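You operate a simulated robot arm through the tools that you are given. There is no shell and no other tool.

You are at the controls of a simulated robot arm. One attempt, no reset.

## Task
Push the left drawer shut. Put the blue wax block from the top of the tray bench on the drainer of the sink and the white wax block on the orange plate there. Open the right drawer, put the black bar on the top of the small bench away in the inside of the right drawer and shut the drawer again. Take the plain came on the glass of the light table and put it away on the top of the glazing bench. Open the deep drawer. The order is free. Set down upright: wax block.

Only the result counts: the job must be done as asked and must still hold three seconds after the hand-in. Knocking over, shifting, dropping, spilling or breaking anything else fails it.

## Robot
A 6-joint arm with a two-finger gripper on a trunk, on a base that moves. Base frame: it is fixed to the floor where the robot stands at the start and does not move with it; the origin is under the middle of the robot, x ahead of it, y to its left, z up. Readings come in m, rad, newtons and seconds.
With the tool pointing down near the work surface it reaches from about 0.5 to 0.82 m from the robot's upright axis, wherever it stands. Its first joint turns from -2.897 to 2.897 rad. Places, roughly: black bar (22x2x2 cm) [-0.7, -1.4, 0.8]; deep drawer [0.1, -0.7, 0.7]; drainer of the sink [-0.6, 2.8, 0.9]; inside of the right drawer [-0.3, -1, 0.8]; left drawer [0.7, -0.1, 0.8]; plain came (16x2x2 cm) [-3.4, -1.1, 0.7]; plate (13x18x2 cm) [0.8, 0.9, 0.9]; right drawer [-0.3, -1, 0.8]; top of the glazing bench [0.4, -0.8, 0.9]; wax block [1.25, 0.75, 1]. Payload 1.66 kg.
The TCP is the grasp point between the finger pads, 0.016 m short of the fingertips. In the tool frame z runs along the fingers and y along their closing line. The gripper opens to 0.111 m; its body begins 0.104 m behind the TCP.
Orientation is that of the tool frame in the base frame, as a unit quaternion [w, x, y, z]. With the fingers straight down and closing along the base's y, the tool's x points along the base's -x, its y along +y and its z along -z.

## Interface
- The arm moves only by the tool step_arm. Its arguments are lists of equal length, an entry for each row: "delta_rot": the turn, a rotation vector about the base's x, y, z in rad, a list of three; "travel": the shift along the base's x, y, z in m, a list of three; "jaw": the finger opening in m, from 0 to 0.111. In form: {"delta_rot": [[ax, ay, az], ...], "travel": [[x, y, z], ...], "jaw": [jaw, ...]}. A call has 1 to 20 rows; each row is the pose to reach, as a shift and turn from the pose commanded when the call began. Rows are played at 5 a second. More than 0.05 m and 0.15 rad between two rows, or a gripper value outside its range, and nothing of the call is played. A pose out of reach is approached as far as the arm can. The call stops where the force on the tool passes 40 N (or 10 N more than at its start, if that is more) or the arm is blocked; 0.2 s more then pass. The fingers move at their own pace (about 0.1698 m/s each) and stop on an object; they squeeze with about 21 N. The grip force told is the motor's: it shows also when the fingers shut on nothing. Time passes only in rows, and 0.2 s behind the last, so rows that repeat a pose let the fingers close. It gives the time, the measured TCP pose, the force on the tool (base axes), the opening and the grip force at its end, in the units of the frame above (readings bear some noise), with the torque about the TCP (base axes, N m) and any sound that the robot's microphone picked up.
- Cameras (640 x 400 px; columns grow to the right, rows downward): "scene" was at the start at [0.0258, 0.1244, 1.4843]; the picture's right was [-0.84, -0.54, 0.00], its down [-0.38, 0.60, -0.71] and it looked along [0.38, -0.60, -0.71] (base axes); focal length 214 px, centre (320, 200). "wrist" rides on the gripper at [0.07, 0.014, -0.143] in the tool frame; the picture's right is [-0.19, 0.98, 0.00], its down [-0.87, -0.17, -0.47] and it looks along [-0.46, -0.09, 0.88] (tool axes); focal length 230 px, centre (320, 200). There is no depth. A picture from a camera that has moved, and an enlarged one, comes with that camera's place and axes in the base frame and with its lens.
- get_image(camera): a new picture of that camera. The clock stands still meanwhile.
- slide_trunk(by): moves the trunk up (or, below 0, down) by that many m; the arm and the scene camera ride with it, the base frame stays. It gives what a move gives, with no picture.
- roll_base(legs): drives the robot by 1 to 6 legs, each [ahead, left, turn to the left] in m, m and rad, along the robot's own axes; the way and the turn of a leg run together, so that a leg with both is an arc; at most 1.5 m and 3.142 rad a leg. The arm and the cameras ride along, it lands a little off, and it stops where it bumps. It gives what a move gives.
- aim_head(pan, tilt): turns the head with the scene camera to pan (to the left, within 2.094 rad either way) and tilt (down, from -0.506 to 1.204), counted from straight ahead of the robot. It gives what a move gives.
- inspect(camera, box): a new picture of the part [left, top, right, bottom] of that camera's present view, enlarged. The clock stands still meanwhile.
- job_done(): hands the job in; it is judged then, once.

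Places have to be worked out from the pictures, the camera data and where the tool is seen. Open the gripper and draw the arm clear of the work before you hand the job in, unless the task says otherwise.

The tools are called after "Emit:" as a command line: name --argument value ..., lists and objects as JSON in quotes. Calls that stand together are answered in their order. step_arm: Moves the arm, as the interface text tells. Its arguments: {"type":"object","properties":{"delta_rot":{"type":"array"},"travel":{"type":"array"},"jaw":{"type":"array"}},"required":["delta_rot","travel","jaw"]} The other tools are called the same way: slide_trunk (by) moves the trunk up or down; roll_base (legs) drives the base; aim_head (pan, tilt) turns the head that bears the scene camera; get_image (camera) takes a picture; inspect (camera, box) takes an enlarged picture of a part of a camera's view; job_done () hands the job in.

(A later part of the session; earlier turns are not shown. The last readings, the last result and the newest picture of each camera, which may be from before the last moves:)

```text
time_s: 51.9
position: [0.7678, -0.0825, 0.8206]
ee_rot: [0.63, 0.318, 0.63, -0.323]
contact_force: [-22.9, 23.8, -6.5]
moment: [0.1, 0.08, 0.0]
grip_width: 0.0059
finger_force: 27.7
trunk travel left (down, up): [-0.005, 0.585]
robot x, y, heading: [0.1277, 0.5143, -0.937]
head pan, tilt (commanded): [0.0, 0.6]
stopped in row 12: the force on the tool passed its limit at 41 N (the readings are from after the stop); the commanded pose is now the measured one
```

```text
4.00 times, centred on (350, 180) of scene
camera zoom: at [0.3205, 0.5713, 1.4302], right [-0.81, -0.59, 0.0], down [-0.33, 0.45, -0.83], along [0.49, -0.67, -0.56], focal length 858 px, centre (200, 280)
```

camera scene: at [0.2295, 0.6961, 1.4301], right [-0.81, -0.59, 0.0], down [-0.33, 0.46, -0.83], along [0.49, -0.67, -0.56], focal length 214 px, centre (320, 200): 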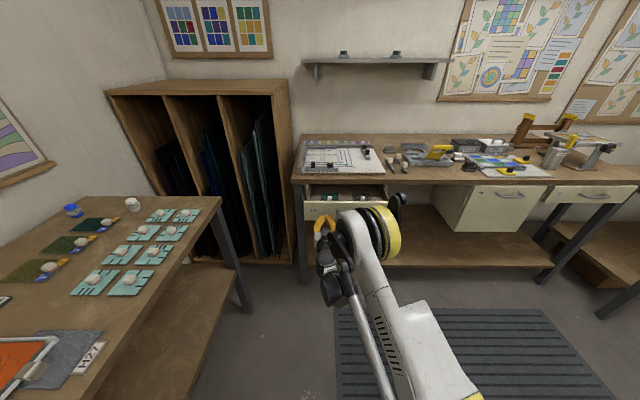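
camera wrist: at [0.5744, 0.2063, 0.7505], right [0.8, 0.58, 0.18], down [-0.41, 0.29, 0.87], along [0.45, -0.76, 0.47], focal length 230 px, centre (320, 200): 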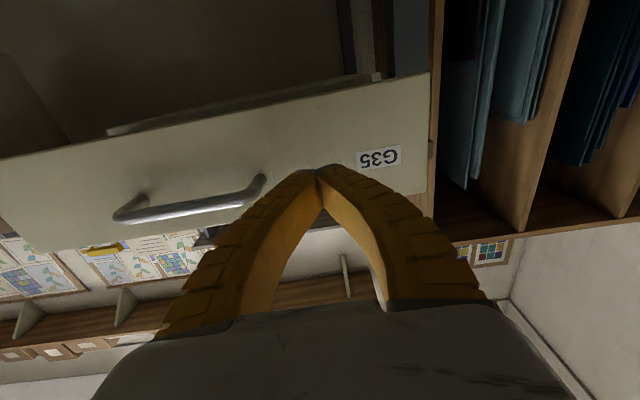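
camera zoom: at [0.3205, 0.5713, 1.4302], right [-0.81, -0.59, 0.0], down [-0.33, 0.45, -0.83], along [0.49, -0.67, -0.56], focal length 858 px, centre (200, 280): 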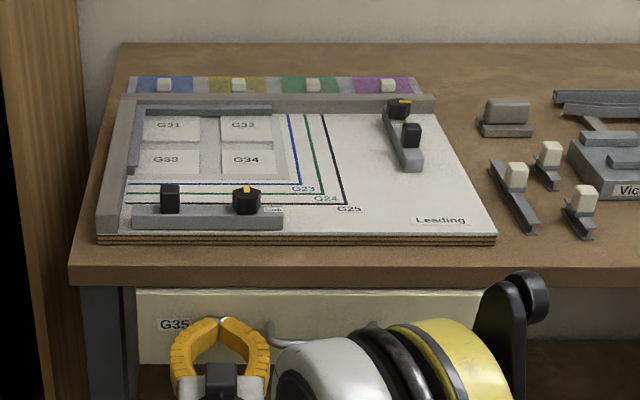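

The drawer bottomed out on its stop (face at n≈0.53): it's shut. I release contact by retracting the arm, then back the base off.

Emit:
step_arm --delta_rot '[[0, 0, 0], [0, 0, 0], [0, 0, 0]]' --travel '[[-0.0088, 0.0121, 0], [-0.0176, 0.0243, 0], [-0.0294, 0.0405, 0]]' --jaw '[0, 0, 0]'

Emit:
roll_base --legs '[[-0.2, 0.0, 0.0]]'

Emit:
get_image --camera "scene"

```text
time_s: 52.7
position: [0.7399, -0.0436, 0.8192]
ee_rot: [0.629, 0.319, 0.63, -0.324]
contact_force: [-0.2, -0.8, -0.1]
moment: [0.0, 0.01, -0.02]
grip_width: 0.0
finger_force: 28.4
trunk travel left (down, up): [-0.005, 0.585]
robot x, y, heading: [0.1288, 0.5083, -0.938]
head pan, tilt (commanded): [0.0, 0.6]
```

```text
time_s: 54.3
position: [0.6214, 0.119, 0.8195]
ee_rot: [0.63, 0.319, 0.631, -0.323]
contact_force: [0.6, -0.2, 0.5]
moment: [0.0, 0.01, -0.01]
grip_width: 0.0001
finger_force: 29.1
trunk travel left (down, up): [-0.005, 0.585]
robot x, y, heading: [0.0098, 0.672, -0.939]
head pan, tilt (commanded): [0.0, 0.6]
```

```text
taken
camera scene: at [0.2037, 0.7312, 1.4301], right [-0.81, -0.59, 0.0], down [-0.33, 0.46, -0.83], along [0.49, -0.67, -0.56], focal length 214 px, centre (320, 200)
```

scene: 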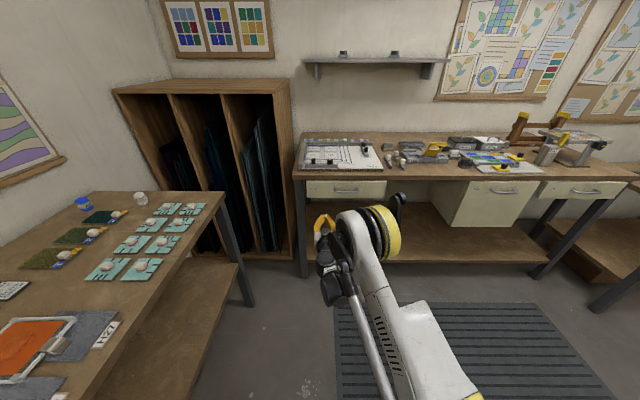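

Left drawer shut. Next the right drawer: I roll the wrist 90° about the tool axis (so the fingers close vertically on the handle bar) and bring the tool straight ahead of the robot.

Emit:
step_arm --delta_rot '[[0.0839, -0.1156, 0], [0.1678, -0.2311, 0], [0.2516, -0.3467, 0], [0.3355, -0.4623, 0], [0.4194, -0.5778, 0], [0.5033, -0.6934, 0], [0.5872, -0.8089, 0], [0.6711, -0.9245, 0], [0.7549, -1.0401, 0], [0.8388, -1.1556, 0], [0.9227, -1.2712, 0]]' --travel '[[-0.0109, -0.0113, 0], [-0.0218, -0.0226, 0], [-0.0327, -0.0339, 0], [-0.0436, -0.0452, 0], [-0.0545, -0.0565, 0], [-0.0655, -0.0677, 0], [-0.0764, -0.079, 0], [-0.0873, -0.0903, 0], [-0.0982, -0.1016, 0], [-0.1091, -0.1129, 0], [-0.12, -0.1242, 0]]' --jaw '[0, 0, 0, 0, 0, 0, 0, 0, 0, 0, 0]'

Emit:
get_image --camera "scene"

Emit:
get_image --camera "wrist"

```text
time_s: 56.7
position: [0.5023, -0.0061, 0.8205]
ee_rot: [0.673, 0.672, 0.22, 0.217]
contact_force: [0.4, 0.2, 0.7]
moment: [0.01, 0.0, -0.02]
grip_width: 0.0
finger_force: 29.1
trunk travel left (down, up): [-0.005, 0.585]
robot x, y, heading: [0.0078, 0.674, -0.938]
head pan, tilt (commanded): [0.0, 0.6]
```

```text
taken
camera scene: at [0.2037, 0.7313, 1.4301], right [-0.81, -0.59, 0.0], down [-0.33, 0.46, -0.83], along [0.49, -0.67, -0.56], focal length 214 px, centre (320, 200)
```

scene: 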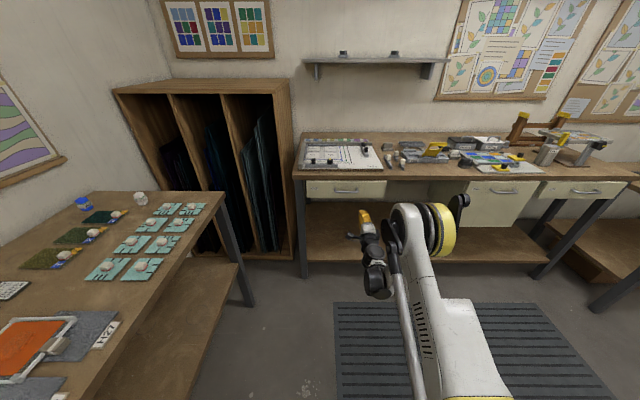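

```text
taken
camera wrist: at [0.4754, 0.15, 0.8337], right [-0.15, -0.11, 0.98], down [-0.98, -0.13, -0.16], along [0.14, -0.99, -0.09], focal length 230 px, centre (320, 200)
```

wrist: 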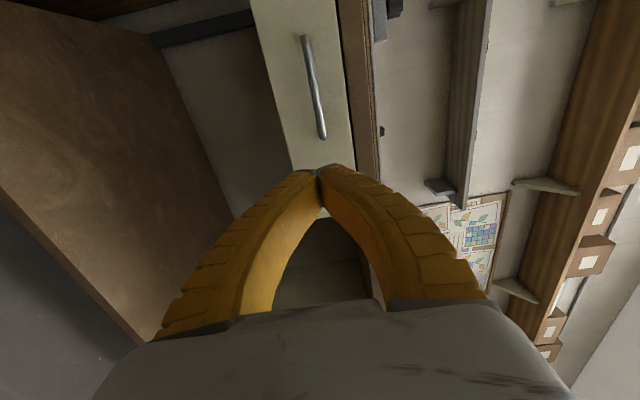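

The vertical-closing grip orientation works. I drive sideways to the right so that the tool faces the right drawer's handle (u≈0.843).

Emit:
roll_base --legs '[[0.0, -1.246, 0.0]]'

Emit:
get_image --camera "scene"

Emit:
get_image --camera "wrist"

```text
time_s: 63.0
position: [-0.5093, -0.7422, 0.8204]
ee_rot: [0.674, 0.673, 0.217, 0.214]
contact_force: [-0.3, 0.9, 1.1]
moment: [-0.05, -0.03, 0.01]
grip_width: 0.0
finger_force: 28.9
trunk travel left (down, up): [-0.005, 0.585]
robot x, y, heading: [-1.0015, -0.0599, -0.942]
head pan, tilt (commanded): [0.0, 0.6]
```

```text
taken
camera scene: at [-0.8026, -0.0021, 1.4301], right [-0.81, -0.59, 0.0], down [-0.33, 0.46, -0.83], along [0.48, -0.67, -0.56], focal length 214 px, centre (320, 200)
```

scene: 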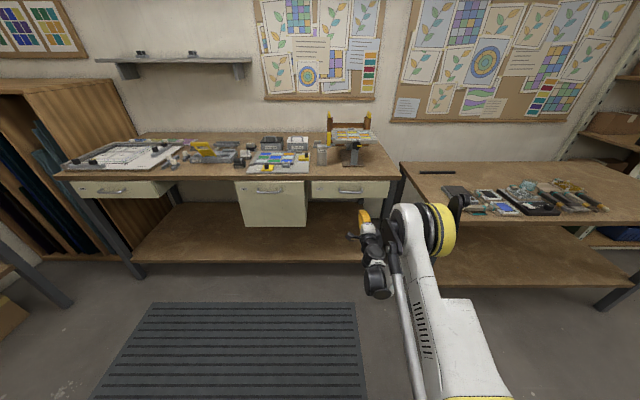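

```text
taken
camera wrist: at [-0.5343, -0.585, 0.8336], right [-0.15, -0.11, 0.98], down [-0.98, -0.12, -0.16], along [0.13, -0.99, -0.09], focal length 230 px, centre (320, 200)
```

wrist: 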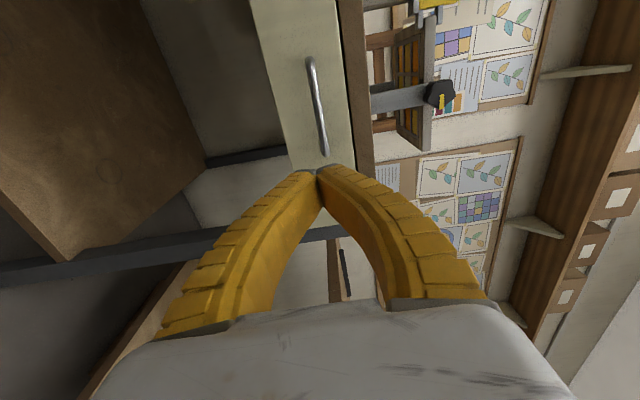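

I zoom on the right drawer's handle and on the black bar to localize both.

Emit:
inspect --camera "scene" --box '[300, 150, 400, 212]'

Emit:
inspect --camera "scene" --box '[390, 130, 630, 280]'

```text
6.40 times, centred on (350, 181) of scene
camera zoom: at [-0.8026, -0.0021, 1.4301], right [-0.81, -0.59, 0.0], down [-0.33, 0.46, -0.83], along [0.48, -0.67, -0.56], focal length 1373 px, centre (128, 322)
```

zoom: 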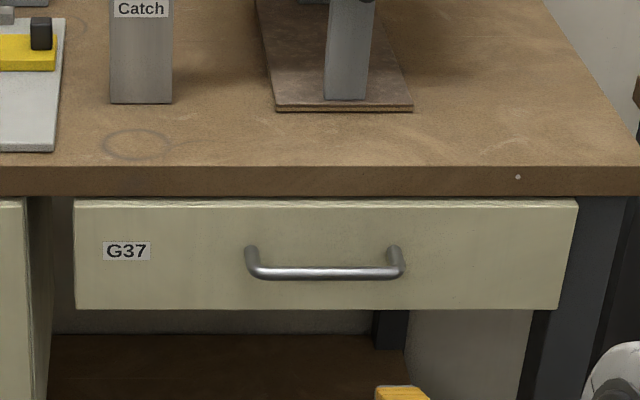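

```text
2.67 times, centred on (510, 205) of scene
camera zoom: at [-0.8026, -0.0021, 1.4301], right [-0.81, -0.59, 0.0], down [-0.33, 0.46, -0.83], along [0.48, -0.67, -0.56], focal length 572 px, centre (-187, 187)
```

zoom: 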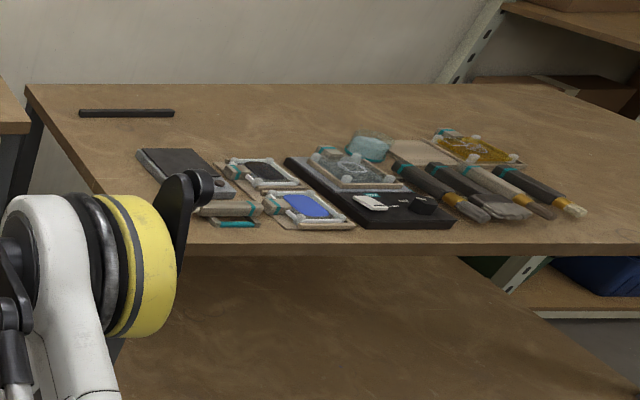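

Handle center estimates: u≈0.813, z≈0.82, bar n≈0.497. I shift the tool 3.4 cm left, open the jaw to 6 cm, and drive ahead to just before the bar.

Emit:
step_arm --delta_rot '[[0, 0, 0], [0, 0, 0]]' --travel '[[0.0138, 0.01, 0], [0.0275, 0.02, 0]]' --jaw '[0.06, 0.06]'

Emit:
roll_base --legs '[[0.15, 0.0, 0.0]]'

Emit:
get_image --camera "wrist"

Emit:
get_image --camera "scene"

```text
time_s: 63.6
position: [-0.4818, -0.7214, 0.8189]
ee_rot: [0.671, 0.676, 0.219, 0.213]
contact_force: [0.1, -0.7, 0.0]
moment: [0.03, -0.02, -0.01]
grip_width: 0.0622
finger_force: 0.7
trunk travel left (down, up): [-0.005, 0.585]
robot x, y, heading: [-0.9993, -0.0648, -0.948]
head pan, tilt (commanded): [0.0, 0.6]
```

```text
time_s: 65.0
position: [-0.394, -0.8434, 0.8201]
ee_rot: [0.671, 0.676, 0.219, 0.213]
contact_force: [0.2, -0.1, 0.5]
moment: [0.03, 0.01, -0.02]
grip_width: 0.062
finger_force: 1.2
trunk travel left (down, up): [-0.005, 0.585]
robot x, y, heading: [-0.9125, -0.1816, -0.946]
head pan, tilt (commanded): [0.0, 0.6]
```

```text
taken
camera wrist: at [-0.4195, -0.6878, 0.8349], right [-0.14, -0.11, 0.98], down [-0.98, -0.12, -0.16], along [0.13, -0.99, -0.09], focal length 230 px, centre (320, 200)
```

wrist: 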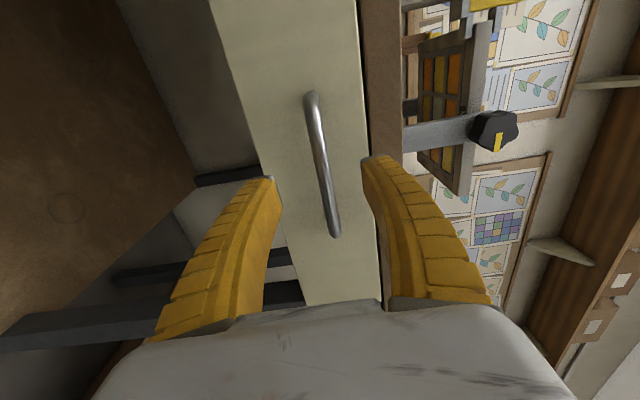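

```text
taken
camera scene: at [-0.7147, -0.1243, 1.4301], right [-0.81, -0.58, 0.0], down [-0.33, 0.46, -0.83], along [0.48, -0.67, -0.56], focal length 214 px, centre (320, 200)
```

scene: 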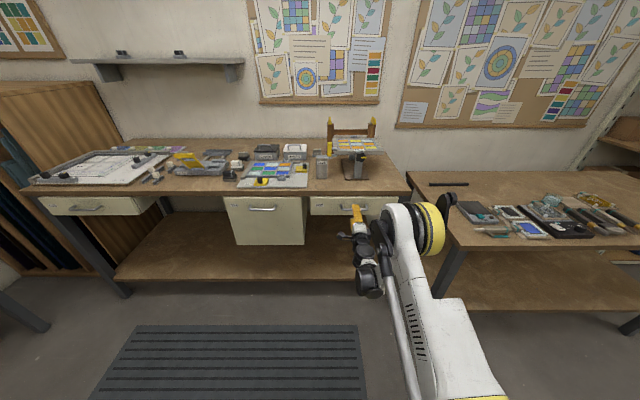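

The handle sits between the fingers laterally and vertically as expected, ~4.7 cm ahead. I advance the arm over the bar and close.

Emit:
step_arm --delta_rot '[[0, 0, 0], [0, 0, 0], [0, 0, 0], [0, 0, 0]]' --travel '[[0.007, -0.0097, 0], [0.0141, -0.0194, 0], [0.0211, -0.0291, 0], [0.027, -0.0372, 0]]' --jaw '[0.06, 0.06, 0.06, 0.06]'

Emit:
get_image --camera "wrist"

```text
time_s: 66.0
position: [-0.3683, -0.8815, 0.8204]
ee_rot: [0.671, 0.676, 0.219, 0.214]
contact_force: [-0.4, 0.2, 0.1]
moment: [0.0, -0.05, 0.02]
grip_width: 0.062
finger_force: 1.2
trunk travel left (down, up): [-0.005, 0.585]
robot x, y, heading: [-0.9117, -0.1807, -0.947]
head pan, tilt (commanded): [0.0, 0.6]
```

```text
taken
camera wrist: at [-0.3927, -0.7246, 0.8349], right [-0.14, -0.11, 0.98], down [-0.98, -0.12, -0.16], along [0.13, -0.99, -0.09], focal length 230 px, centre (320, 200)
```

wrist: 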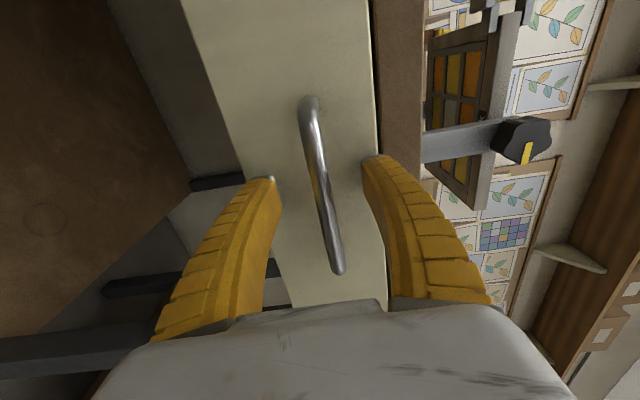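

The bar is about 1 cm ahead of the grasp point. I advance 7 mm more and close the fingers on it.

Emit:
step_arm --delta_rot '[[0, 0, 0], [0, 0, 0], [0, 0, 0], [0, 0, 0], [0, 0, 0], [0, 0, 0]]' --travel '[[0.0041, -0.0057, 0], [0.0041, -0.0057, 0], [0.0041, -0.0057, 0], [0.0041, -0.0057, 0], [0.0041, -0.0057, 0], [0.0041, -0.0057, 0]]' --jaw '[0.06, 0.03, 0.0, 0.0, 0.0, 0.0]'

Emit:
get_image --camera "wrist"

```text
time_s: 67.3
position: [-0.3638, -0.8853, 0.8193]
ee_rot: [0.671, 0.676, 0.219, 0.212]
contact_force: [1.3, -1.5, 1.8]
moment: [0.01, 0.03, 0.01]
grip_width: 0.0001
finger_force: 28.5
trunk travel left (down, up): [-0.005, 0.585]
robot x, y, heading: [-0.9098, -0.1821, -0.95]
head pan, tilt (commanded): [0.0, 0.6]
```

```text
taken
camera wrist: at [-0.3886, -0.7303, 0.8349], right [-0.14, -0.11, 0.98], down [-0.98, -0.12, -0.16], along [0.13, -0.99, -0.09], focal length 230 px, centre (320, 200)
```

wrist: 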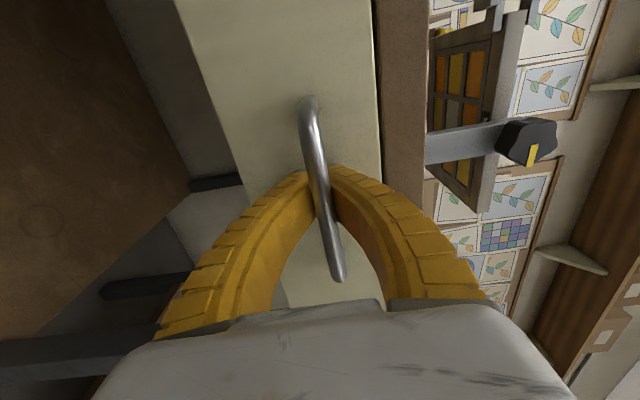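

The fingertips have closed behind the bar (it's hooked inside the finger loop). I pull by driving the base backward a little and check the result.

Emit:
roll_base --legs '[[-0.06, 0.0, 0.0]]'

Emit:
get_image --camera "scene"

Emit:
get_image --camera "wrist"

```text
time_s: 68.3
position: [-0.3972, -0.8394, 0.8184]
ee_rot: [0.672, 0.675, 0.218, 0.212]
contact_force: [-0.3, -1.1, 0.2]
moment: [-0.01, 0.02, -0.01]
grip_width: 0.0001
finger_force: 28.7
trunk travel left (down, up): [-0.005, 0.585]
robot x, y, heading: [-0.9461, -0.1336, -0.947]
head pan, tilt (commanded): [0.0, 0.6]
```

```text
taken
camera scene: at [-0.7494, -0.0761, 1.4301], right [-0.81, -0.58, 0.0], down [-0.33, 0.46, -0.83], along [0.48, -0.67, -0.56], focal length 214 px, centre (320, 200)
```

scene: 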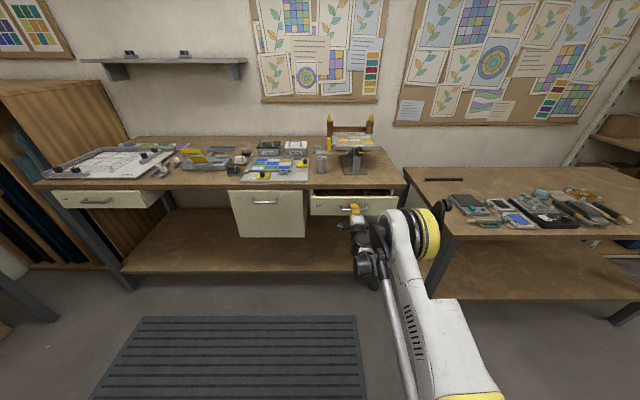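

```text
taken
camera wrist: at [-0.4235, -0.6821, 0.8347], right [-0.14, -0.11, 0.98], down [-0.98, -0.12, -0.16], along [0.13, -0.99, -0.09], focal length 230 px, centre (320, 200)
```

wrist: 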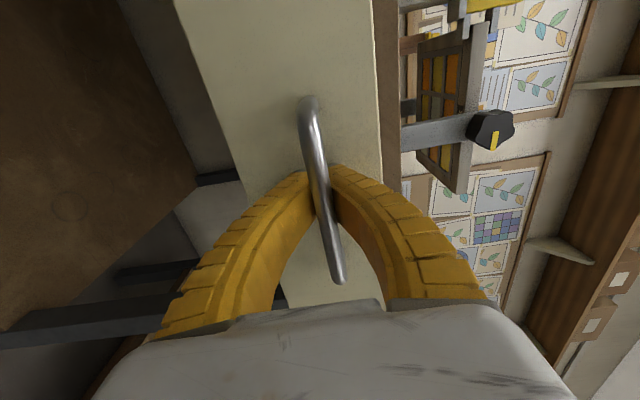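

The right drawer is opening. I continue pulling to about 0.22 m total.

Emit:
roll_base --legs '[[-0.08, 0.0, 0.0]]'

Emit:
roll_base --legs '[[-0.08, 0.0, 0.0]]'

Emit:
inspect --camera "scene" --box '[260, 110, 460, 235]'

```text
time_s: 69.4
position: [-0.4443, -0.7751, 0.8203]
ee_rot: [0.671, 0.675, 0.219, 0.213]
contact_force: [0.2, 0.7, -0.5]
moment: [-0.03, 0.01, 0.02]
grip_width: 0.0
finger_force: 28.8
trunk travel left (down, up): [-0.005, 0.585]
robot x, y, heading: [-0.9939, -0.0716, -0.949]
head pan, tilt (commanded): [0.0, 0.6]
```

```text
time_s: 70.4
position: [-0.4915, -0.71, 0.8198]
ee_rot: [0.671, 0.676, 0.218, 0.212]
contact_force: [-0.7, 0.7, 0.1]
moment: [-0.01, -0.03, 0.03]
grip_width: 0.0001
finger_force: 28.7
trunk travel left (down, up): [-0.005, 0.585]
robot x, y, heading: [-1.0382, -0.007, -0.951]
head pan, tilt (commanded): [0.0, 0.6]
```

```text
3.20 times, centred on (360, 172) of scene
camera zoom: at [-0.8419, 0.0524, 1.4301], right [-0.81, -0.58, 0.0], down [-0.33, 0.46, -0.83], along [0.48, -0.67, -0.56], focal length 686 px, centre (192, 288)
```

zoom: 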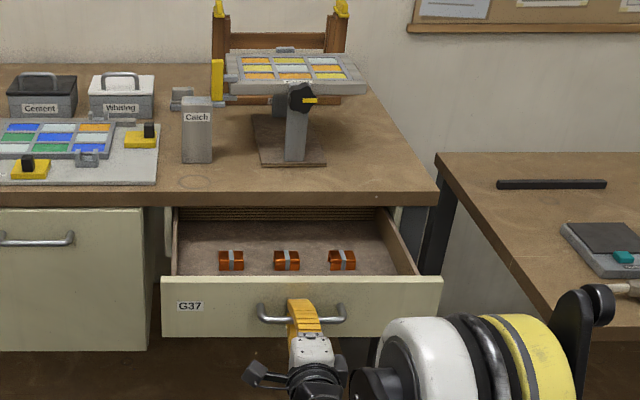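

The drawer is open ~0.22 m; three copper pieces lie at n≈0.47 in it. I release the handle and retract by driving back.

Emit:
step_arm --delta_rot '[[0, 0, 0], [0, 0, 0], [0, 0, 0]]' --travel '[[0, 0, 0], [0, 0, 0], [0, 0, 0]]' --jaw '[0.03, 0.06, 0.06]'

Emit:
get_image --camera "wrist"

```text
time_s: 71.2
position: [-0.4913, -0.7109, 0.8199]
ee_rot: [0.671, 0.675, 0.219, 0.213]
contact_force: [-0.2, -0.6, 0.3]
moment: [-0.02, -0.02, 0.03]
grip_width: 0.0624
finger_force: 0.9
trunk travel left (down, up): [-0.005, 0.585]
robot x, y, heading: [-1.0378, -0.0049, -0.947]
head pan, tilt (commanded): [0.0, 0.6]
```

```text
taken
camera wrist: at [-0.5162, -0.5537, 0.8348], right [-0.14, -0.11, 0.98], down [-0.98, -0.12, -0.16], along [0.13, -0.99, -0.09], focal length 230 px, centre (320, 200)
```

wrist: 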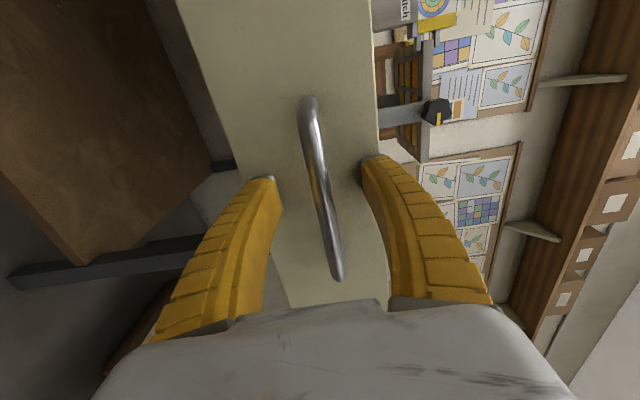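

I retract the arm 8 cm from the handle, then shift the base left to face the deep drawer's handle while the wrist is in this orientation.

Emit:
step_arm --delta_rot '[[0, 0, 0], [0, 0, 0], [0, 0, 0]]' --travel '[[-0.0157, 0.0216, 0], [-0.0313, 0.0432, 0], [-0.047, 0.0647, 0]]' --jaw '[0.06, 0.06, 0.06]'

Emit:
roll_base --legs '[[0.0, 0.435, 0.006]]'

Emit:
get_image --camera "wrist"

Emit:
get_image --camera "scene"

```text
time_s: 72.0
position: [-0.539, -0.6445, 0.8201]
ee_rot: [0.671, 0.675, 0.219, 0.213]
contact_force: [-0.4, 0.4, -0.2]
moment: [0.0, 0.0, -0.01]
grip_width: 0.062
finger_force: 1.0
trunk travel left (down, up): [-0.005, 0.585]
robot x, y, heading: [-1.0424, -0.0047, -0.948]
head pan, tilt (commanded): [0.0, 0.6]
```

```text
time_s: 74.7
position: [-0.1815, -0.3867, 0.8197]
ee_rot: [0.67, 0.675, 0.222, 0.215]
contact_force: [0.6, -0.4, -0.8]
moment: [-0.03, 0.02, 0.0]
grip_width: 0.0619
finger_force: 1.3
trunk travel left (down, up): [-0.005, 0.585]
robot x, y, heading: [-0.6868, 0.2501, -0.94]
head pan, tilt (commanded): [0.0, 0.6]
```

```text
taken
camera wrist: at [-0.2085, -0.2304, 0.8345], right [-0.14, -0.11, 0.98], down [-0.98, -0.12, -0.16], along [0.14, -0.99, -0.09], focal length 230 px, centre (320, 200)
```

wrist: 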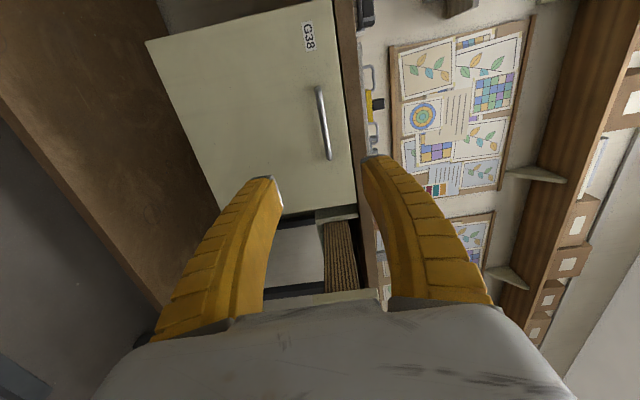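

```text
taken
camera scene: at [-0.4903, 0.3087, 1.4301], right [-0.81, -0.59, 0.0], down [-0.33, 0.46, -0.83], along [0.49, -0.67, -0.56], focal length 214 px, centre (320, 200)
```

scene: 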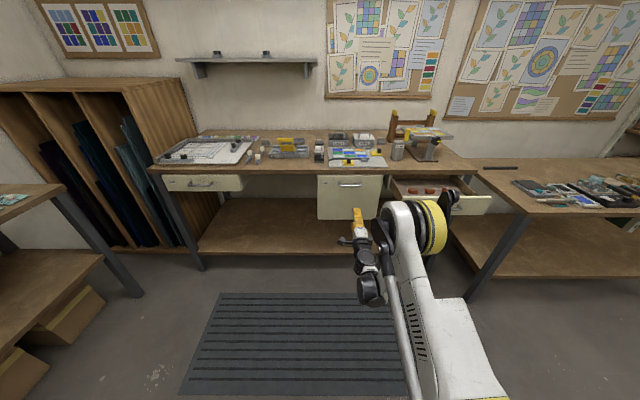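

The handle of the deep drawer is at u≈0.378, z≈0.825. Before advancing I must know where my elbow is relative to the open right drawer, so I view it from two head pans to triangulate.

Emit:
aim_head --pan 0.35 --tilt 0.6

Emit:
get_image --camera "scene"

Emit:
aim_head --pan -0.9 --tilt 0.6

Emit:
get_image --camera "scene"

```text
time_s: 75.5
position: [-0.182, -0.3866, 0.8208]
ee_rot: [0.67, 0.675, 0.222, 0.213]
contact_force: [-0.6, 0.0, 0.8]
moment: [0.0, 0.0, 0.0]
grip_width: 0.0622
finger_force: 1.3
trunk travel left (down, up): [-0.005, 0.585]
robot x, y, heading: [-0.6879, 0.2496, -0.936]
head pan, tilt (commanded): [0.351, 0.6]
```

```text
taken
camera scene: at [-0.4689, 0.331, 1.4301], right [-0.56, -0.83, 0.0], down [-0.47, 0.31, -0.83], along [0.69, -0.46, -0.56], focal length 214 px, centre (320, 200)
```

scene: 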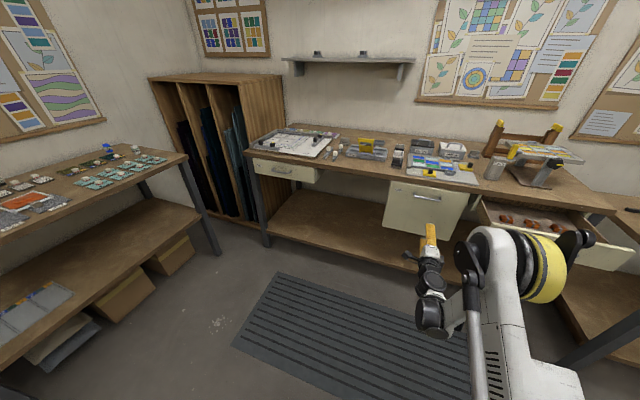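

```text
time_s: 77.0
position: [-0.1823, -0.3874, 0.8191]
ee_rot: [0.67, 0.675, 0.221, 0.215]
contact_force: [-0.7, 0.1, -0.7]
moment: [0.02, 0.01, 0.02]
grip_width: 0.0619
finger_force: 1.2
trunk travel left (down, up): [-0.005, 0.585]
robot x, y, heading: [-0.6902, 0.2512, -0.94]
head pan, tilt (commanded): [-0.901, 0.6]
```

```text
taken
camera scene: at [-0.5659, 0.295, 1.4301], right [-0.96, 0.27, 0.0], down [0.15, 0.54, -0.83], along [-0.22, -0.8, -0.56], focal length 214 px, centre (320, 200)
```

scene: 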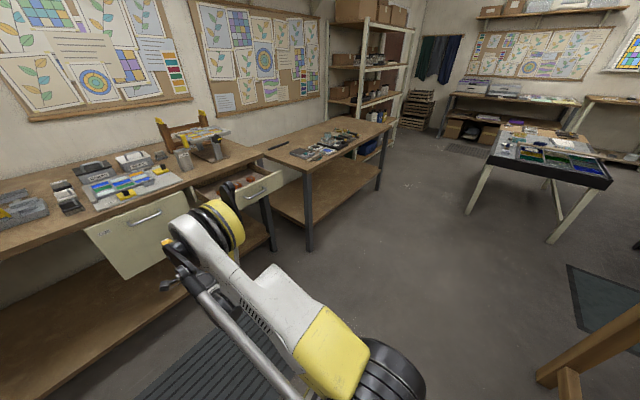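

The elbow is actually high (z≈1.19) and near the robot, so there's no conflict with the open right drawer. I drive ahead toward the deep drawer's handle, nudging the tool up 4 mm.

Emit:
roll_base --legs '[[0.225, 0.0, 0.0]]'

Emit:
step_arm --delta_rot '[[0, 0, 0]]' --travel '[[0, 0, 0.004]]' --jaw '[0.06]'

Emit:
get_image --camera "wrist"

```text
time_s: 78.7
position: [-0.0487, -0.5655, 0.8189]
ee_rot: [0.67, 0.675, 0.222, 0.215]
contact_force: [-0.6, 0.9, -0.9]
moment: [0.01, 0.01, -0.02]
grip_width: 0.0618
finger_force: 1.7
trunk travel left (down, up): [-0.005, 0.585]
robot x, y, heading: [-0.5533, 0.0697, -0.938]
head pan, tilt (commanded): [-0.901, 0.6]
```

```text
time_s: 79.0
position: [-0.0505, -0.5643, 0.8232]
ee_rot: [0.671, 0.674, 0.222, 0.215]
contact_force: [0.6, -0.3, 0.2]
moment: [0.02, -0.01, 0.0]
grip_width: 0.0623
finger_force: 1.2
trunk travel left (down, up): [-0.005, 0.585]
robot x, y, heading: [-0.5546, 0.0686, -0.943]
head pan, tilt (commanded): [-0.901, 0.6]
```

```text
taken
camera wrist: at [-0.0763, -0.4095, 0.8384], right [-0.14, -0.11, 0.98], down [-0.98, -0.13, -0.16], along [0.14, -0.99, -0.09], focal length 230 px, centre (320, 200)
```

wrist: 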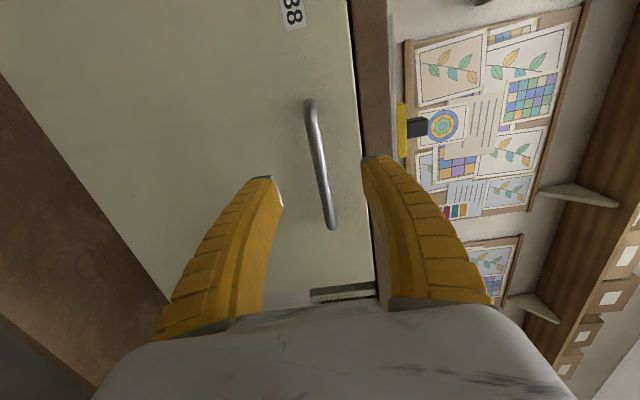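

Well aligned; I advance the arm 7.4 cm over the bar and close behind it.

Emit:
step_arm --delta_rot '[[0, 0, 0], [0, 0, 0], [0, 0, 0], [0, 0, 0], [0, 0, 0], [0, 0, 0], [0, 0, 0], [0, 0, 0]]' --travel '[[0.0109, -0.015, 0], [0.0218, -0.03, 0], [0.0326, -0.0449, 0], [0.0435, -0.0599, 0], [0.0435, -0.0599, 0], [0.0435, -0.0599, 0], [0.0435, -0.0599, 0], [0.0435, -0.0599, 0]]' --jaw '[0.06, 0.06, 0.06, 0.06, 0.03, 0.0, 0.0, 0.0]'

Emit:
get_image --camera "wrist"

```text
time_s: 80.8
position: [-0.0055, -0.6248, 0.8236]
ee_rot: [0.67, 0.675, 0.222, 0.215]
contact_force: [0.0, 1.0, 0.6]
moment: [0.0, -0.01, 0.0]
grip_width: 0.0001
finger_force: 20.8
trunk travel left (down, up): [-0.005, 0.585]
robot x, y, heading: [-0.5526, 0.072, -0.936]
head pan, tilt (commanded): [-0.901, 0.6]
```

```text
taken
camera wrist: at [-0.0321, -0.4692, 0.8384], right [-0.14, -0.11, 0.98], down [-0.98, -0.13, -0.16], along [0.14, -0.99, -0.09], focal length 230 px, centre (320, 200)
```

wrist: 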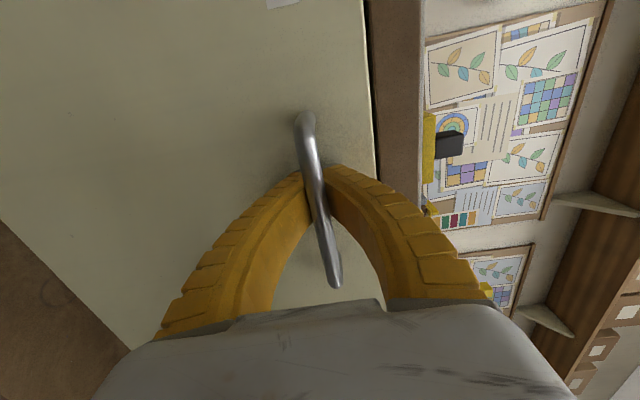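

Hooked. I pull the deep drawer open by driving back in steps.

Emit:
roll_base --legs '[[-0.07, 0.0, 0.0]]'

Emit:
roll_base --legs '[[-0.09, 0.0, 0.0]]'

Emit:
roll_base --legs '[[-0.09, 0.0, 0.0]]'

Emit:
aim_head --pan 0.0 --tilt 0.7

Emit:
get_image --camera "scene"

Emit:
get_image --camera "wrist"

```text
time_s: 81.9
position: [-0.0465, -0.5693, 0.8232]
ee_rot: [0.67, 0.675, 0.222, 0.216]
contact_force: [-0.9, 0.8, 1.0]
moment: [-0.07, 0.0, 0.01]
grip_width: 0.0002
finger_force: 21.2
trunk travel left (down, up): [-0.005, 0.585]
robot x, y, heading: [-0.5955, 0.1275, -0.942]
head pan, tilt (commanded): [-0.901, 0.6]
```

```text
time_s: 83.0
position: [-0.1007, -0.4983, 0.8236]
ee_rot: [0.671, 0.675, 0.221, 0.215]
contact_force: [-0.1, 0.2, 0.9]
moment: [0.0, 0.0, -0.04]
grip_width: 0.0002
finger_force: 20.9
trunk travel left (down, up): [-0.005, 0.585]
robot x, y, heading: [-0.6498, 0.1973, -0.937]
head pan, tilt (commanded): [-0.901, 0.6]
```

```text
time_s: 84.1
position: [-0.1528, -0.423, 0.8233]
ee_rot: [0.67, 0.675, 0.221, 0.215]
contact_force: [-1.0, 1.3, 0.3]
moment: [0.01, 0.0, -0.02]
grip_width: 0.0001
finger_force: 20.6
trunk travel left (down, up): [-0.005, 0.585]
robot x, y, heading: [-0.7043, 0.2692, -0.942]
head pan, tilt (commanded): [-0.901, 0.6]
```

```text
time_s: 85.3
position: [-0.1538, -0.4252, 0.8232]
ee_rot: [0.671, 0.675, 0.222, 0.214]
contact_force: [0.1, 0.2, 0.4]
moment: [-0.02, -0.01, 0.01]
grip_width: 0.0001
finger_force: 21.0
trunk travel left (down, up): [-0.005, 0.585]
robot x, y, heading: [-0.7054, 0.2713, -0.937]
head pan, tilt (commanded): [0.0, 0.7]
```

```text
taken
camera scene: at [-0.5081, 0.333, 1.4215], right [-0.81, -0.59, 0.0], down [-0.38, 0.52, -0.77], along [0.45, -0.62, -0.64], focal length 214 px, centre (320, 200)
```

scene: 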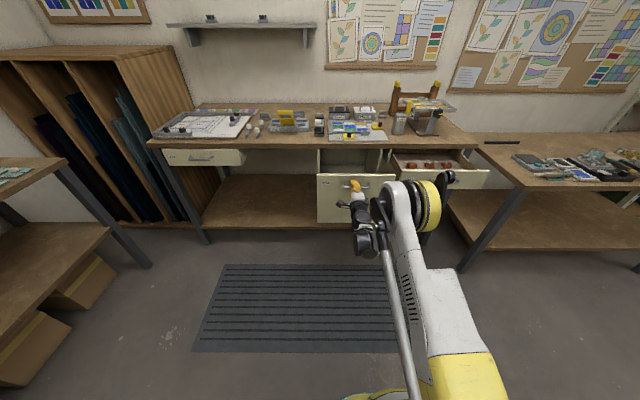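

```text
taken
camera wrist: at [-0.1799, -0.2684, 0.8385], right [-0.14, -0.11, 0.98], down [-0.98, -0.13, -0.16], along [0.14, -0.99, -0.09], focal length 230 px, centre (320, 200)
```

wrist: 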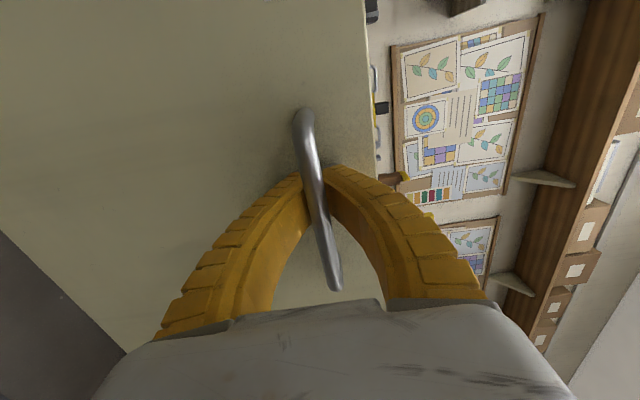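

The deep drawer is open 0.25 m. I pull a bit further with the force-limited arm to see whether its stop is near.

Emit:
step_arm --delta_rot '[[0, 0, 0], [0, 0, 0], [0, 0, 0], [0, 0, 0], [0, 0, 0], [0, 0, 0], [0, 0, 0]]' --travel '[[-0.0059, 0.0081, 0], [-0.0117, 0.0162, 0], [-0.0176, 0.0243, 0], [-0.0235, 0.0324, 0], [-0.0294, 0.0405, 0], [-0.0352, 0.0486, 0], [-0.0411, 0.0567, 0]]' --jaw '[0, 0, 0, 0, 0, 0, 0]'

Emit:
get_image --camera "scene"

```text
time_s: 86.8
position: [-0.188, -0.3783, 0.8227]
ee_rot: [0.67, 0.676, 0.221, 0.214]
contact_force: [11.9, -15.8, 1.9]
moment: [0.01, -0.02, -0.05]
grip_width: 0.0062
finger_force: 29.1
trunk travel left (down, up): [-0.005, 0.585]
robot x, y, heading: [-0.7028, 0.2697, -0.941]
head pan, tilt (commanded): [0.0, 0.7]
stopped in row 7: the force on the tool passed its limit at 58 N (the readings are from after the stop); the commanded pose is now the measured one
```

```text
taken
camera scene: at [-0.5066, 0.3311, 1.4214], right [-0.81, -0.59, 0.0], down [-0.38, 0.52, -0.76], along [0.45, -0.62, -0.65], focal length 214 px, centre (320, 200)
```

scene: 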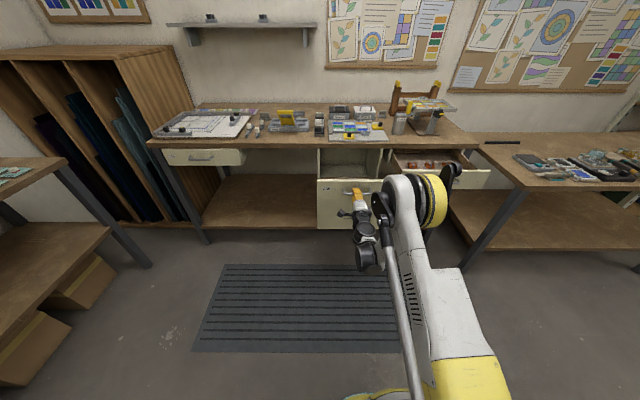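

The stop was reached at about 0.30 m: deep drawer fully open. I relax the pull, open the fingers, and retract clear of the handle.

Emit:
step_arm --delta_rot '[[0, 0, 0], [0, 0, 0], [0, 0, 0], [0, 0, 0], [0, 0, 0]]' --travel '[[0.0041, -0.0057, 0.0005], [0.0041, -0.0057, 0.0005], [0.0041, -0.0057, 0.0005], [0.0041, -0.0057, 0.0005], [0.0041, -0.0057, 0.0005]]' --jaw '[0, 0.02, 0.04, 0.06, 0.06]'

Emit:
roll_base --legs '[[-0.07, 0.0, 0.0]]'

Emit:
get_image --camera "wrist"

```text
time_s: 88.0
position: [-0.1857, -0.3837, 0.8237]
ee_rot: [0.671, 0.675, 0.221, 0.215]
contact_force: [-1.1, 0.7, -1.1]
moment: [-0.01, 0.02, -0.01]
grip_width: 0.0621
finger_force: 0.8
trunk travel left (down, up): [-0.005, 0.585]
robot x, y, heading: [-0.7018, 0.2726, -0.938]
head pan, tilt (commanded): [0.0, 0.7]
```

```text
time_s: 89.0
position: [-0.2267, -0.3249, 0.8248]
ee_rot: [0.671, 0.674, 0.221, 0.215]
contact_force: [0.5, 0.5, 0.6]
moment: [-0.02, -0.04, -0.02]
grip_width: 0.062
finger_force: 1.1
trunk travel left (down, up): [-0.005, 0.585]
robot x, y, heading: [-0.745, 0.3282, -0.94]
head pan, tilt (commanded): [0.0, 0.7]
```

```text
taken
camera wrist: at [-0.2525, -0.1694, 0.8397], right [-0.14, -0.11, 0.98], down [-0.98, -0.13, -0.16], along [0.14, -0.99, -0.09], focal length 230 px, centre (320, 200)
```

wrist: 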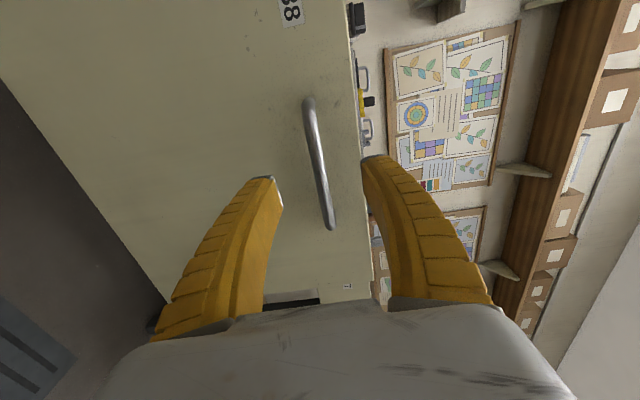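

Released and clear. I raise the arm while pitching the tool to point down (fingers then close along n, matching the bar's orientation).

Emit:
step_arm --delta_rot '[[0, 0, 0], [0, 0, 0], [0.1156, 0.0839, 0], [0.2311, 0.1678, 0], [0.3467, 0.2516, 0], [0.4623, 0.3355, 0], [0.5778, 0.4194, 0], [0.6934, 0.5033, 0], [0.809, 0.5872, 0], [0.9246, 0.671, 0], [1.0401, 0.7549, 0], [1.1557, 0.8388, 0], [1.2713, 0.9227, 0]]' --travel '[[-0.008, 0.011, 0.02], [-0.016, 0.022, 0.045], [-0.024, 0.033, 0.07], [-0.032, 0.044, 0.095], [-0.04, 0.055, 0.12], [-0.048, 0.066, 0.145], [-0.056, 0.077, 0.17], [-0.063, 0.087, 0.19], [-0.069, 0.095, 0.21], [-0.074, 0.102, 0.23], [-0.079, 0.109, 0.25], [-0.084, 0.116, 0.265], [-0.088, 0.1214, 0.28]]' --jaw '[0.06, 0.06, 0.06, 0.06, 0.06, 0.06, 0.06, 0.06, 0.06, 0.06, 0.06, 0.06, 0.06]'

Emit:
get_image --camera "scene"

Emit:
get_image --camera "wrist"

```text
time_s: 91.8
position: [-0.3132, -0.2034, 1.1049]
ee_rot: [-0.006, 0.95, 0.313, -0.003]
contact_force: [0.3, -0.1, -0.6]
moment: [-0.01, 0.02, -0.01]
grip_width: 0.0618
finger_force: 1.6
out of reach, approached as far as the arm can: row 3
trunk travel left (down, up): [-0.005, 0.585]
robot x, y, heading: [-0.7429, 0.3259, -0.939]
head pan, tilt (commanded): [0.0, 0.7]
```

```text
taken
camera scene: at [-0.5491, 0.3891, 1.4214], right [-0.81, -0.59, 0.0], down [-0.38, 0.52, -0.76], along [0.45, -0.62, -0.64], focal length 214 px, centre (320, 200)
```

scene: 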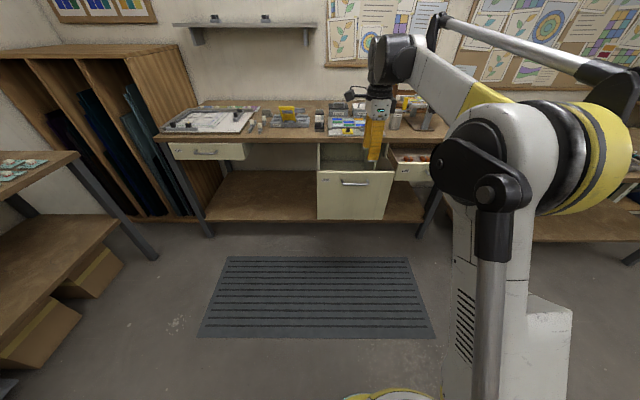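

```text
taken
camera wrist: at [-0.2484, -0.1752, 1.2482], right [0.43, -0.9, -0.01], down [-0.79, -0.38, 0.47], along [-0.43, -0.2, -0.88], focal length 230 px, centre (320, 200)
```

wrist: 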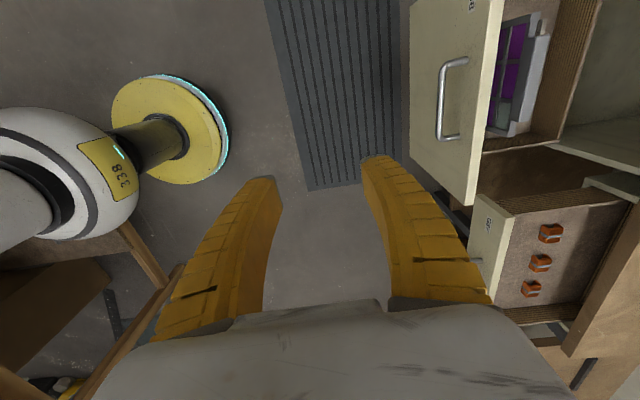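

The wrist view now shows the inside of the right drawer from above. I zoom there to find a free place for the bar.

Emit:
inspect --camera "wrist" --box '[440, 140, 640, 265]'

Emit:
inspect --camera "wrist" --box '[440, 230, 640, 355]'

```text
3.20 times, centred on (540, 202) of wrist
camera zoom: at [-0.2484, -0.1752, 1.2482], right [0.43, -0.9, -0.01], down [-0.79, -0.38, 0.47], along [-0.43, -0.2, -0.88], focal length 736 px, centre (-384, 192)
```

zoom: 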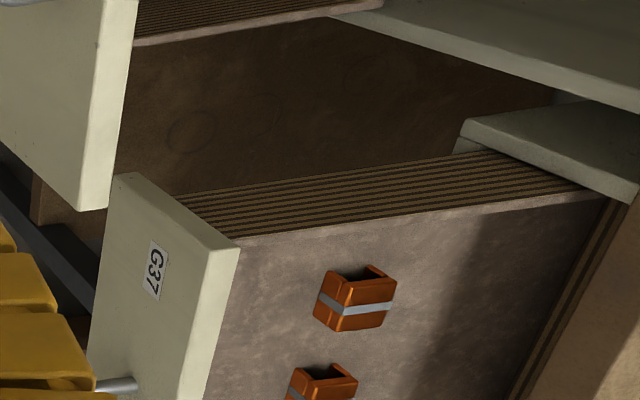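

```text
3.20 times, centred on (540, 292) of wrist
camera zoom: at [-0.2484, -0.1752, 1.2482], right [0.43, -0.9, -0.01], down [-0.79, -0.38, 0.47], along [-0.43, -0.2, -0.88], focal length 736 px, centre (-384, -96)
```

zoom: 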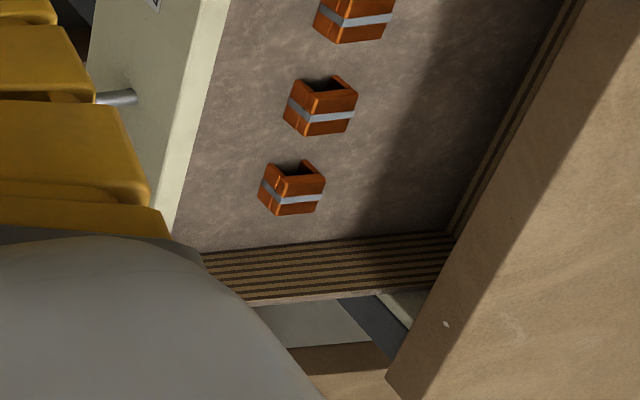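

Free strip in the right drawer: n≈0.33–0.44 in front of the copper pieces. The bar is at about u=1.40, n=0.75 lying along u. I drive over to stand before the small bench.

Emit:
roll_base --legs '[[0.35, -0.97, 0.0]]'

Emit:
aim_head --pan 0.0 --tilt 0.65

Emit:
get_image --camera "scene"

Emit:
get_image --camera "wrist"

```text
time_s: 97.1
position: [-0.8993, -1.0628, 1.105]
ee_rot: [-0.005, 0.952, 0.307, -0.001]
contact_force: [0.4, -0.4, -0.3]
moment: [0.01, 0.0, 0.0]
grip_width: 0.0621
finger_force: 1.6
trunk travel left (down, up): [-0.005, 0.585]
robot x, y, heading: [-1.3205, -0.5273, -0.95]
head pan, tilt (commanded): [0.0, 0.7]
```

```text
time_s: 97.7
position: [-0.8995, -1.063, 1.104]
ee_rot: [-0.005, 0.952, 0.307, -0.001]
contact_force: [-0.2, 0.5, -0.5]
moment: [-0.03, 0.05, -0.02]
grip_width: 0.0623
finger_force: 1.1
trunk travel left (down, up): [-0.005, 0.585]
robot x, y, heading: [-1.3201, -0.5239, -0.948]
head pan, tilt (commanded): [0.0, 0.649]
```

```text
taken
camera scene: at [-1.1258, -0.4687, 1.4258], right [-0.81, -0.58, 0.0], down [-0.35, 0.49, -0.8], along [0.46, -0.65, -0.6], focal length 214 px, centre (320, 200)
```

scene: 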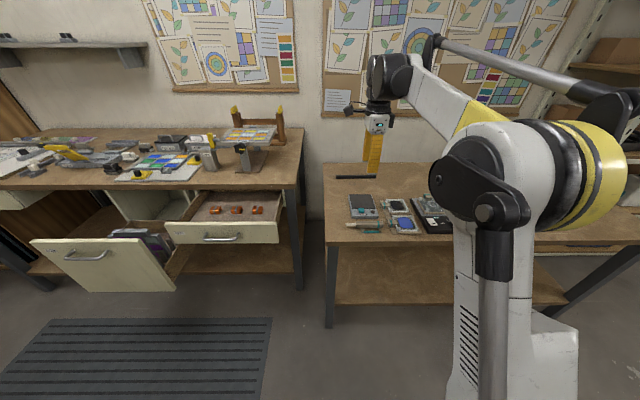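

```text
taken
camera wrist: at [-0.8322, -1.0347, 1.2481], right [0.42, -0.91, -0.01], down [-0.8, -0.37, 0.47], along [-0.43, -0.19, -0.88], focal length 230 px, centre (320, 200)
```

wrist: 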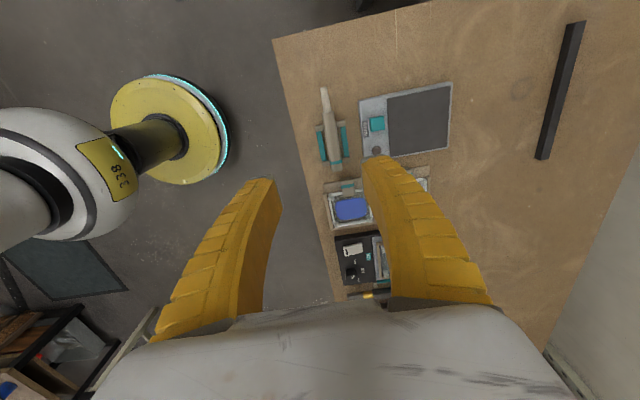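

The bar computes to center u≈1.391, n≈0.737, top z≈0.82, along u. I drive ahead 0.30 m so it is in tool-down reach, arm kept high.

Emit:
roll_base --legs '[[0.3, 0.0, 0.006]]'

Emit:
get_image --camera "wrist"

```text
time_s: 99.8
position: [-0.721, -1.3054, 1.1041]
ee_rot: [-0.004, 0.951, 0.309, -0.001]
contact_force: [-0.1, 0.5, -0.9]
moment: [0.03, 0.0, 0.01]
grip_width: 0.0617
finger_force: 1.3
trunk travel left (down, up): [-0.005, 0.585]
robot x, y, heading: [-1.1455, -0.7739, -0.944]
head pan, tilt (commanded): [0.0, 0.649]
```

```text
taken
camera wrist: at [-0.6545, -1.2763, 1.248], right [0.42, -0.91, -0.01], down [-0.8, -0.38, 0.47], along [-0.43, -0.19, -0.88], focal length 230 px, centre (320, 200)
```

wrist: 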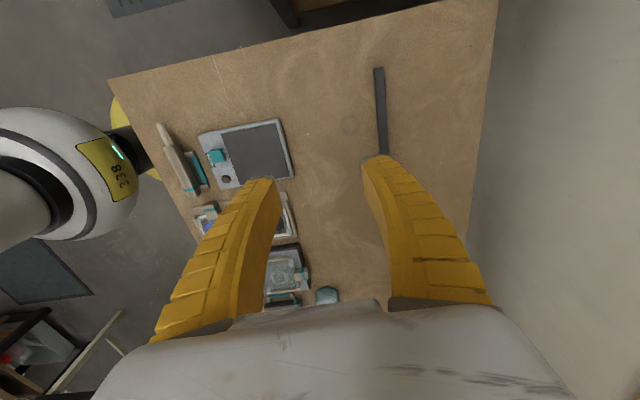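

Refined: bar center ≈ (u 1.394, n 0.741). I move above it at safe height, then partway down, and check.

Emit:
step_arm --delta_rot '[[0, 0, 0], [0, 0, 0], [0, 0, 0], [0, 0, 0], [0, 0, 0], [0, 0, 0], [0, 0, 0]]' --travel '[[0.0094, -0.0373, 0], [0.0187, -0.0746, 0], [0.0281, -0.1119, 0], [0.0281, -0.1119, -0.045], [0.0281, -0.1119, -0.09], [0.0281, -0.1119, -0.135], [0.0281, -0.1119, -0.18]]' --jaw '[0.06, 0.06, 0.06, 0.06, 0.06, 0.06, 0.06]'

Emit:
get_image --camera "wrist"

Emit:
get_image --camera "scene"

```text
time_s: 101.4
position: [-0.6769, -1.4395, 0.9371]
ee_rot: [-0.006, 0.951, 0.309, -0.002]
contact_force: [-0.3, 0.5, 0.4]
moment: [0.02, -0.01, 0.01]
grip_width: 0.0619
finger_force: 1.0
out of reach, approached as far as the arm can: row 3, 4, 6, 7
trunk travel left (down, up): [-0.005, 0.585]
robot x, y, heading: [-1.1514, -0.7701, -0.951]
head pan, tilt (commanded): [0.0, 0.649]
```

```text
taken
camera wrist: at [-0.6096, -1.4105, 1.0797], right [0.42, -0.91, -0.01], down [-0.8, -0.38, 0.47], along [-0.43, -0.19, -0.88], focal length 230 px, centre (320, 200)
```

wrist: 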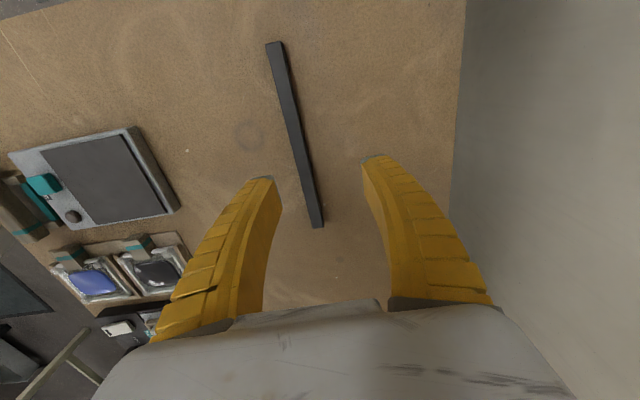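

```text
taken
camera scene: at [-0.951, -0.7116, 1.4258], right [-0.81, -0.59, 0.0], down [-0.35, 0.49, -0.8], along [0.47, -0.65, -0.6], focal length 214 px, centre (320, 200)
```

scene: 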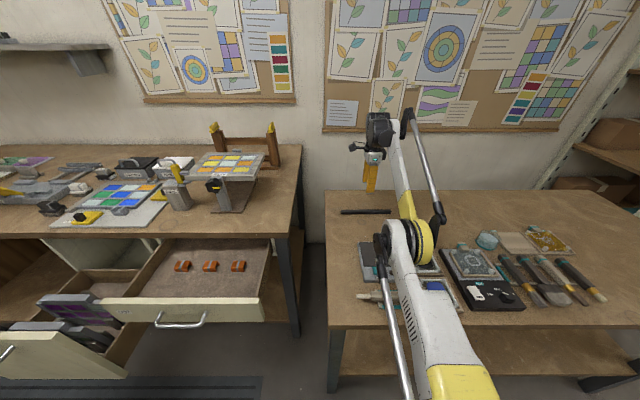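

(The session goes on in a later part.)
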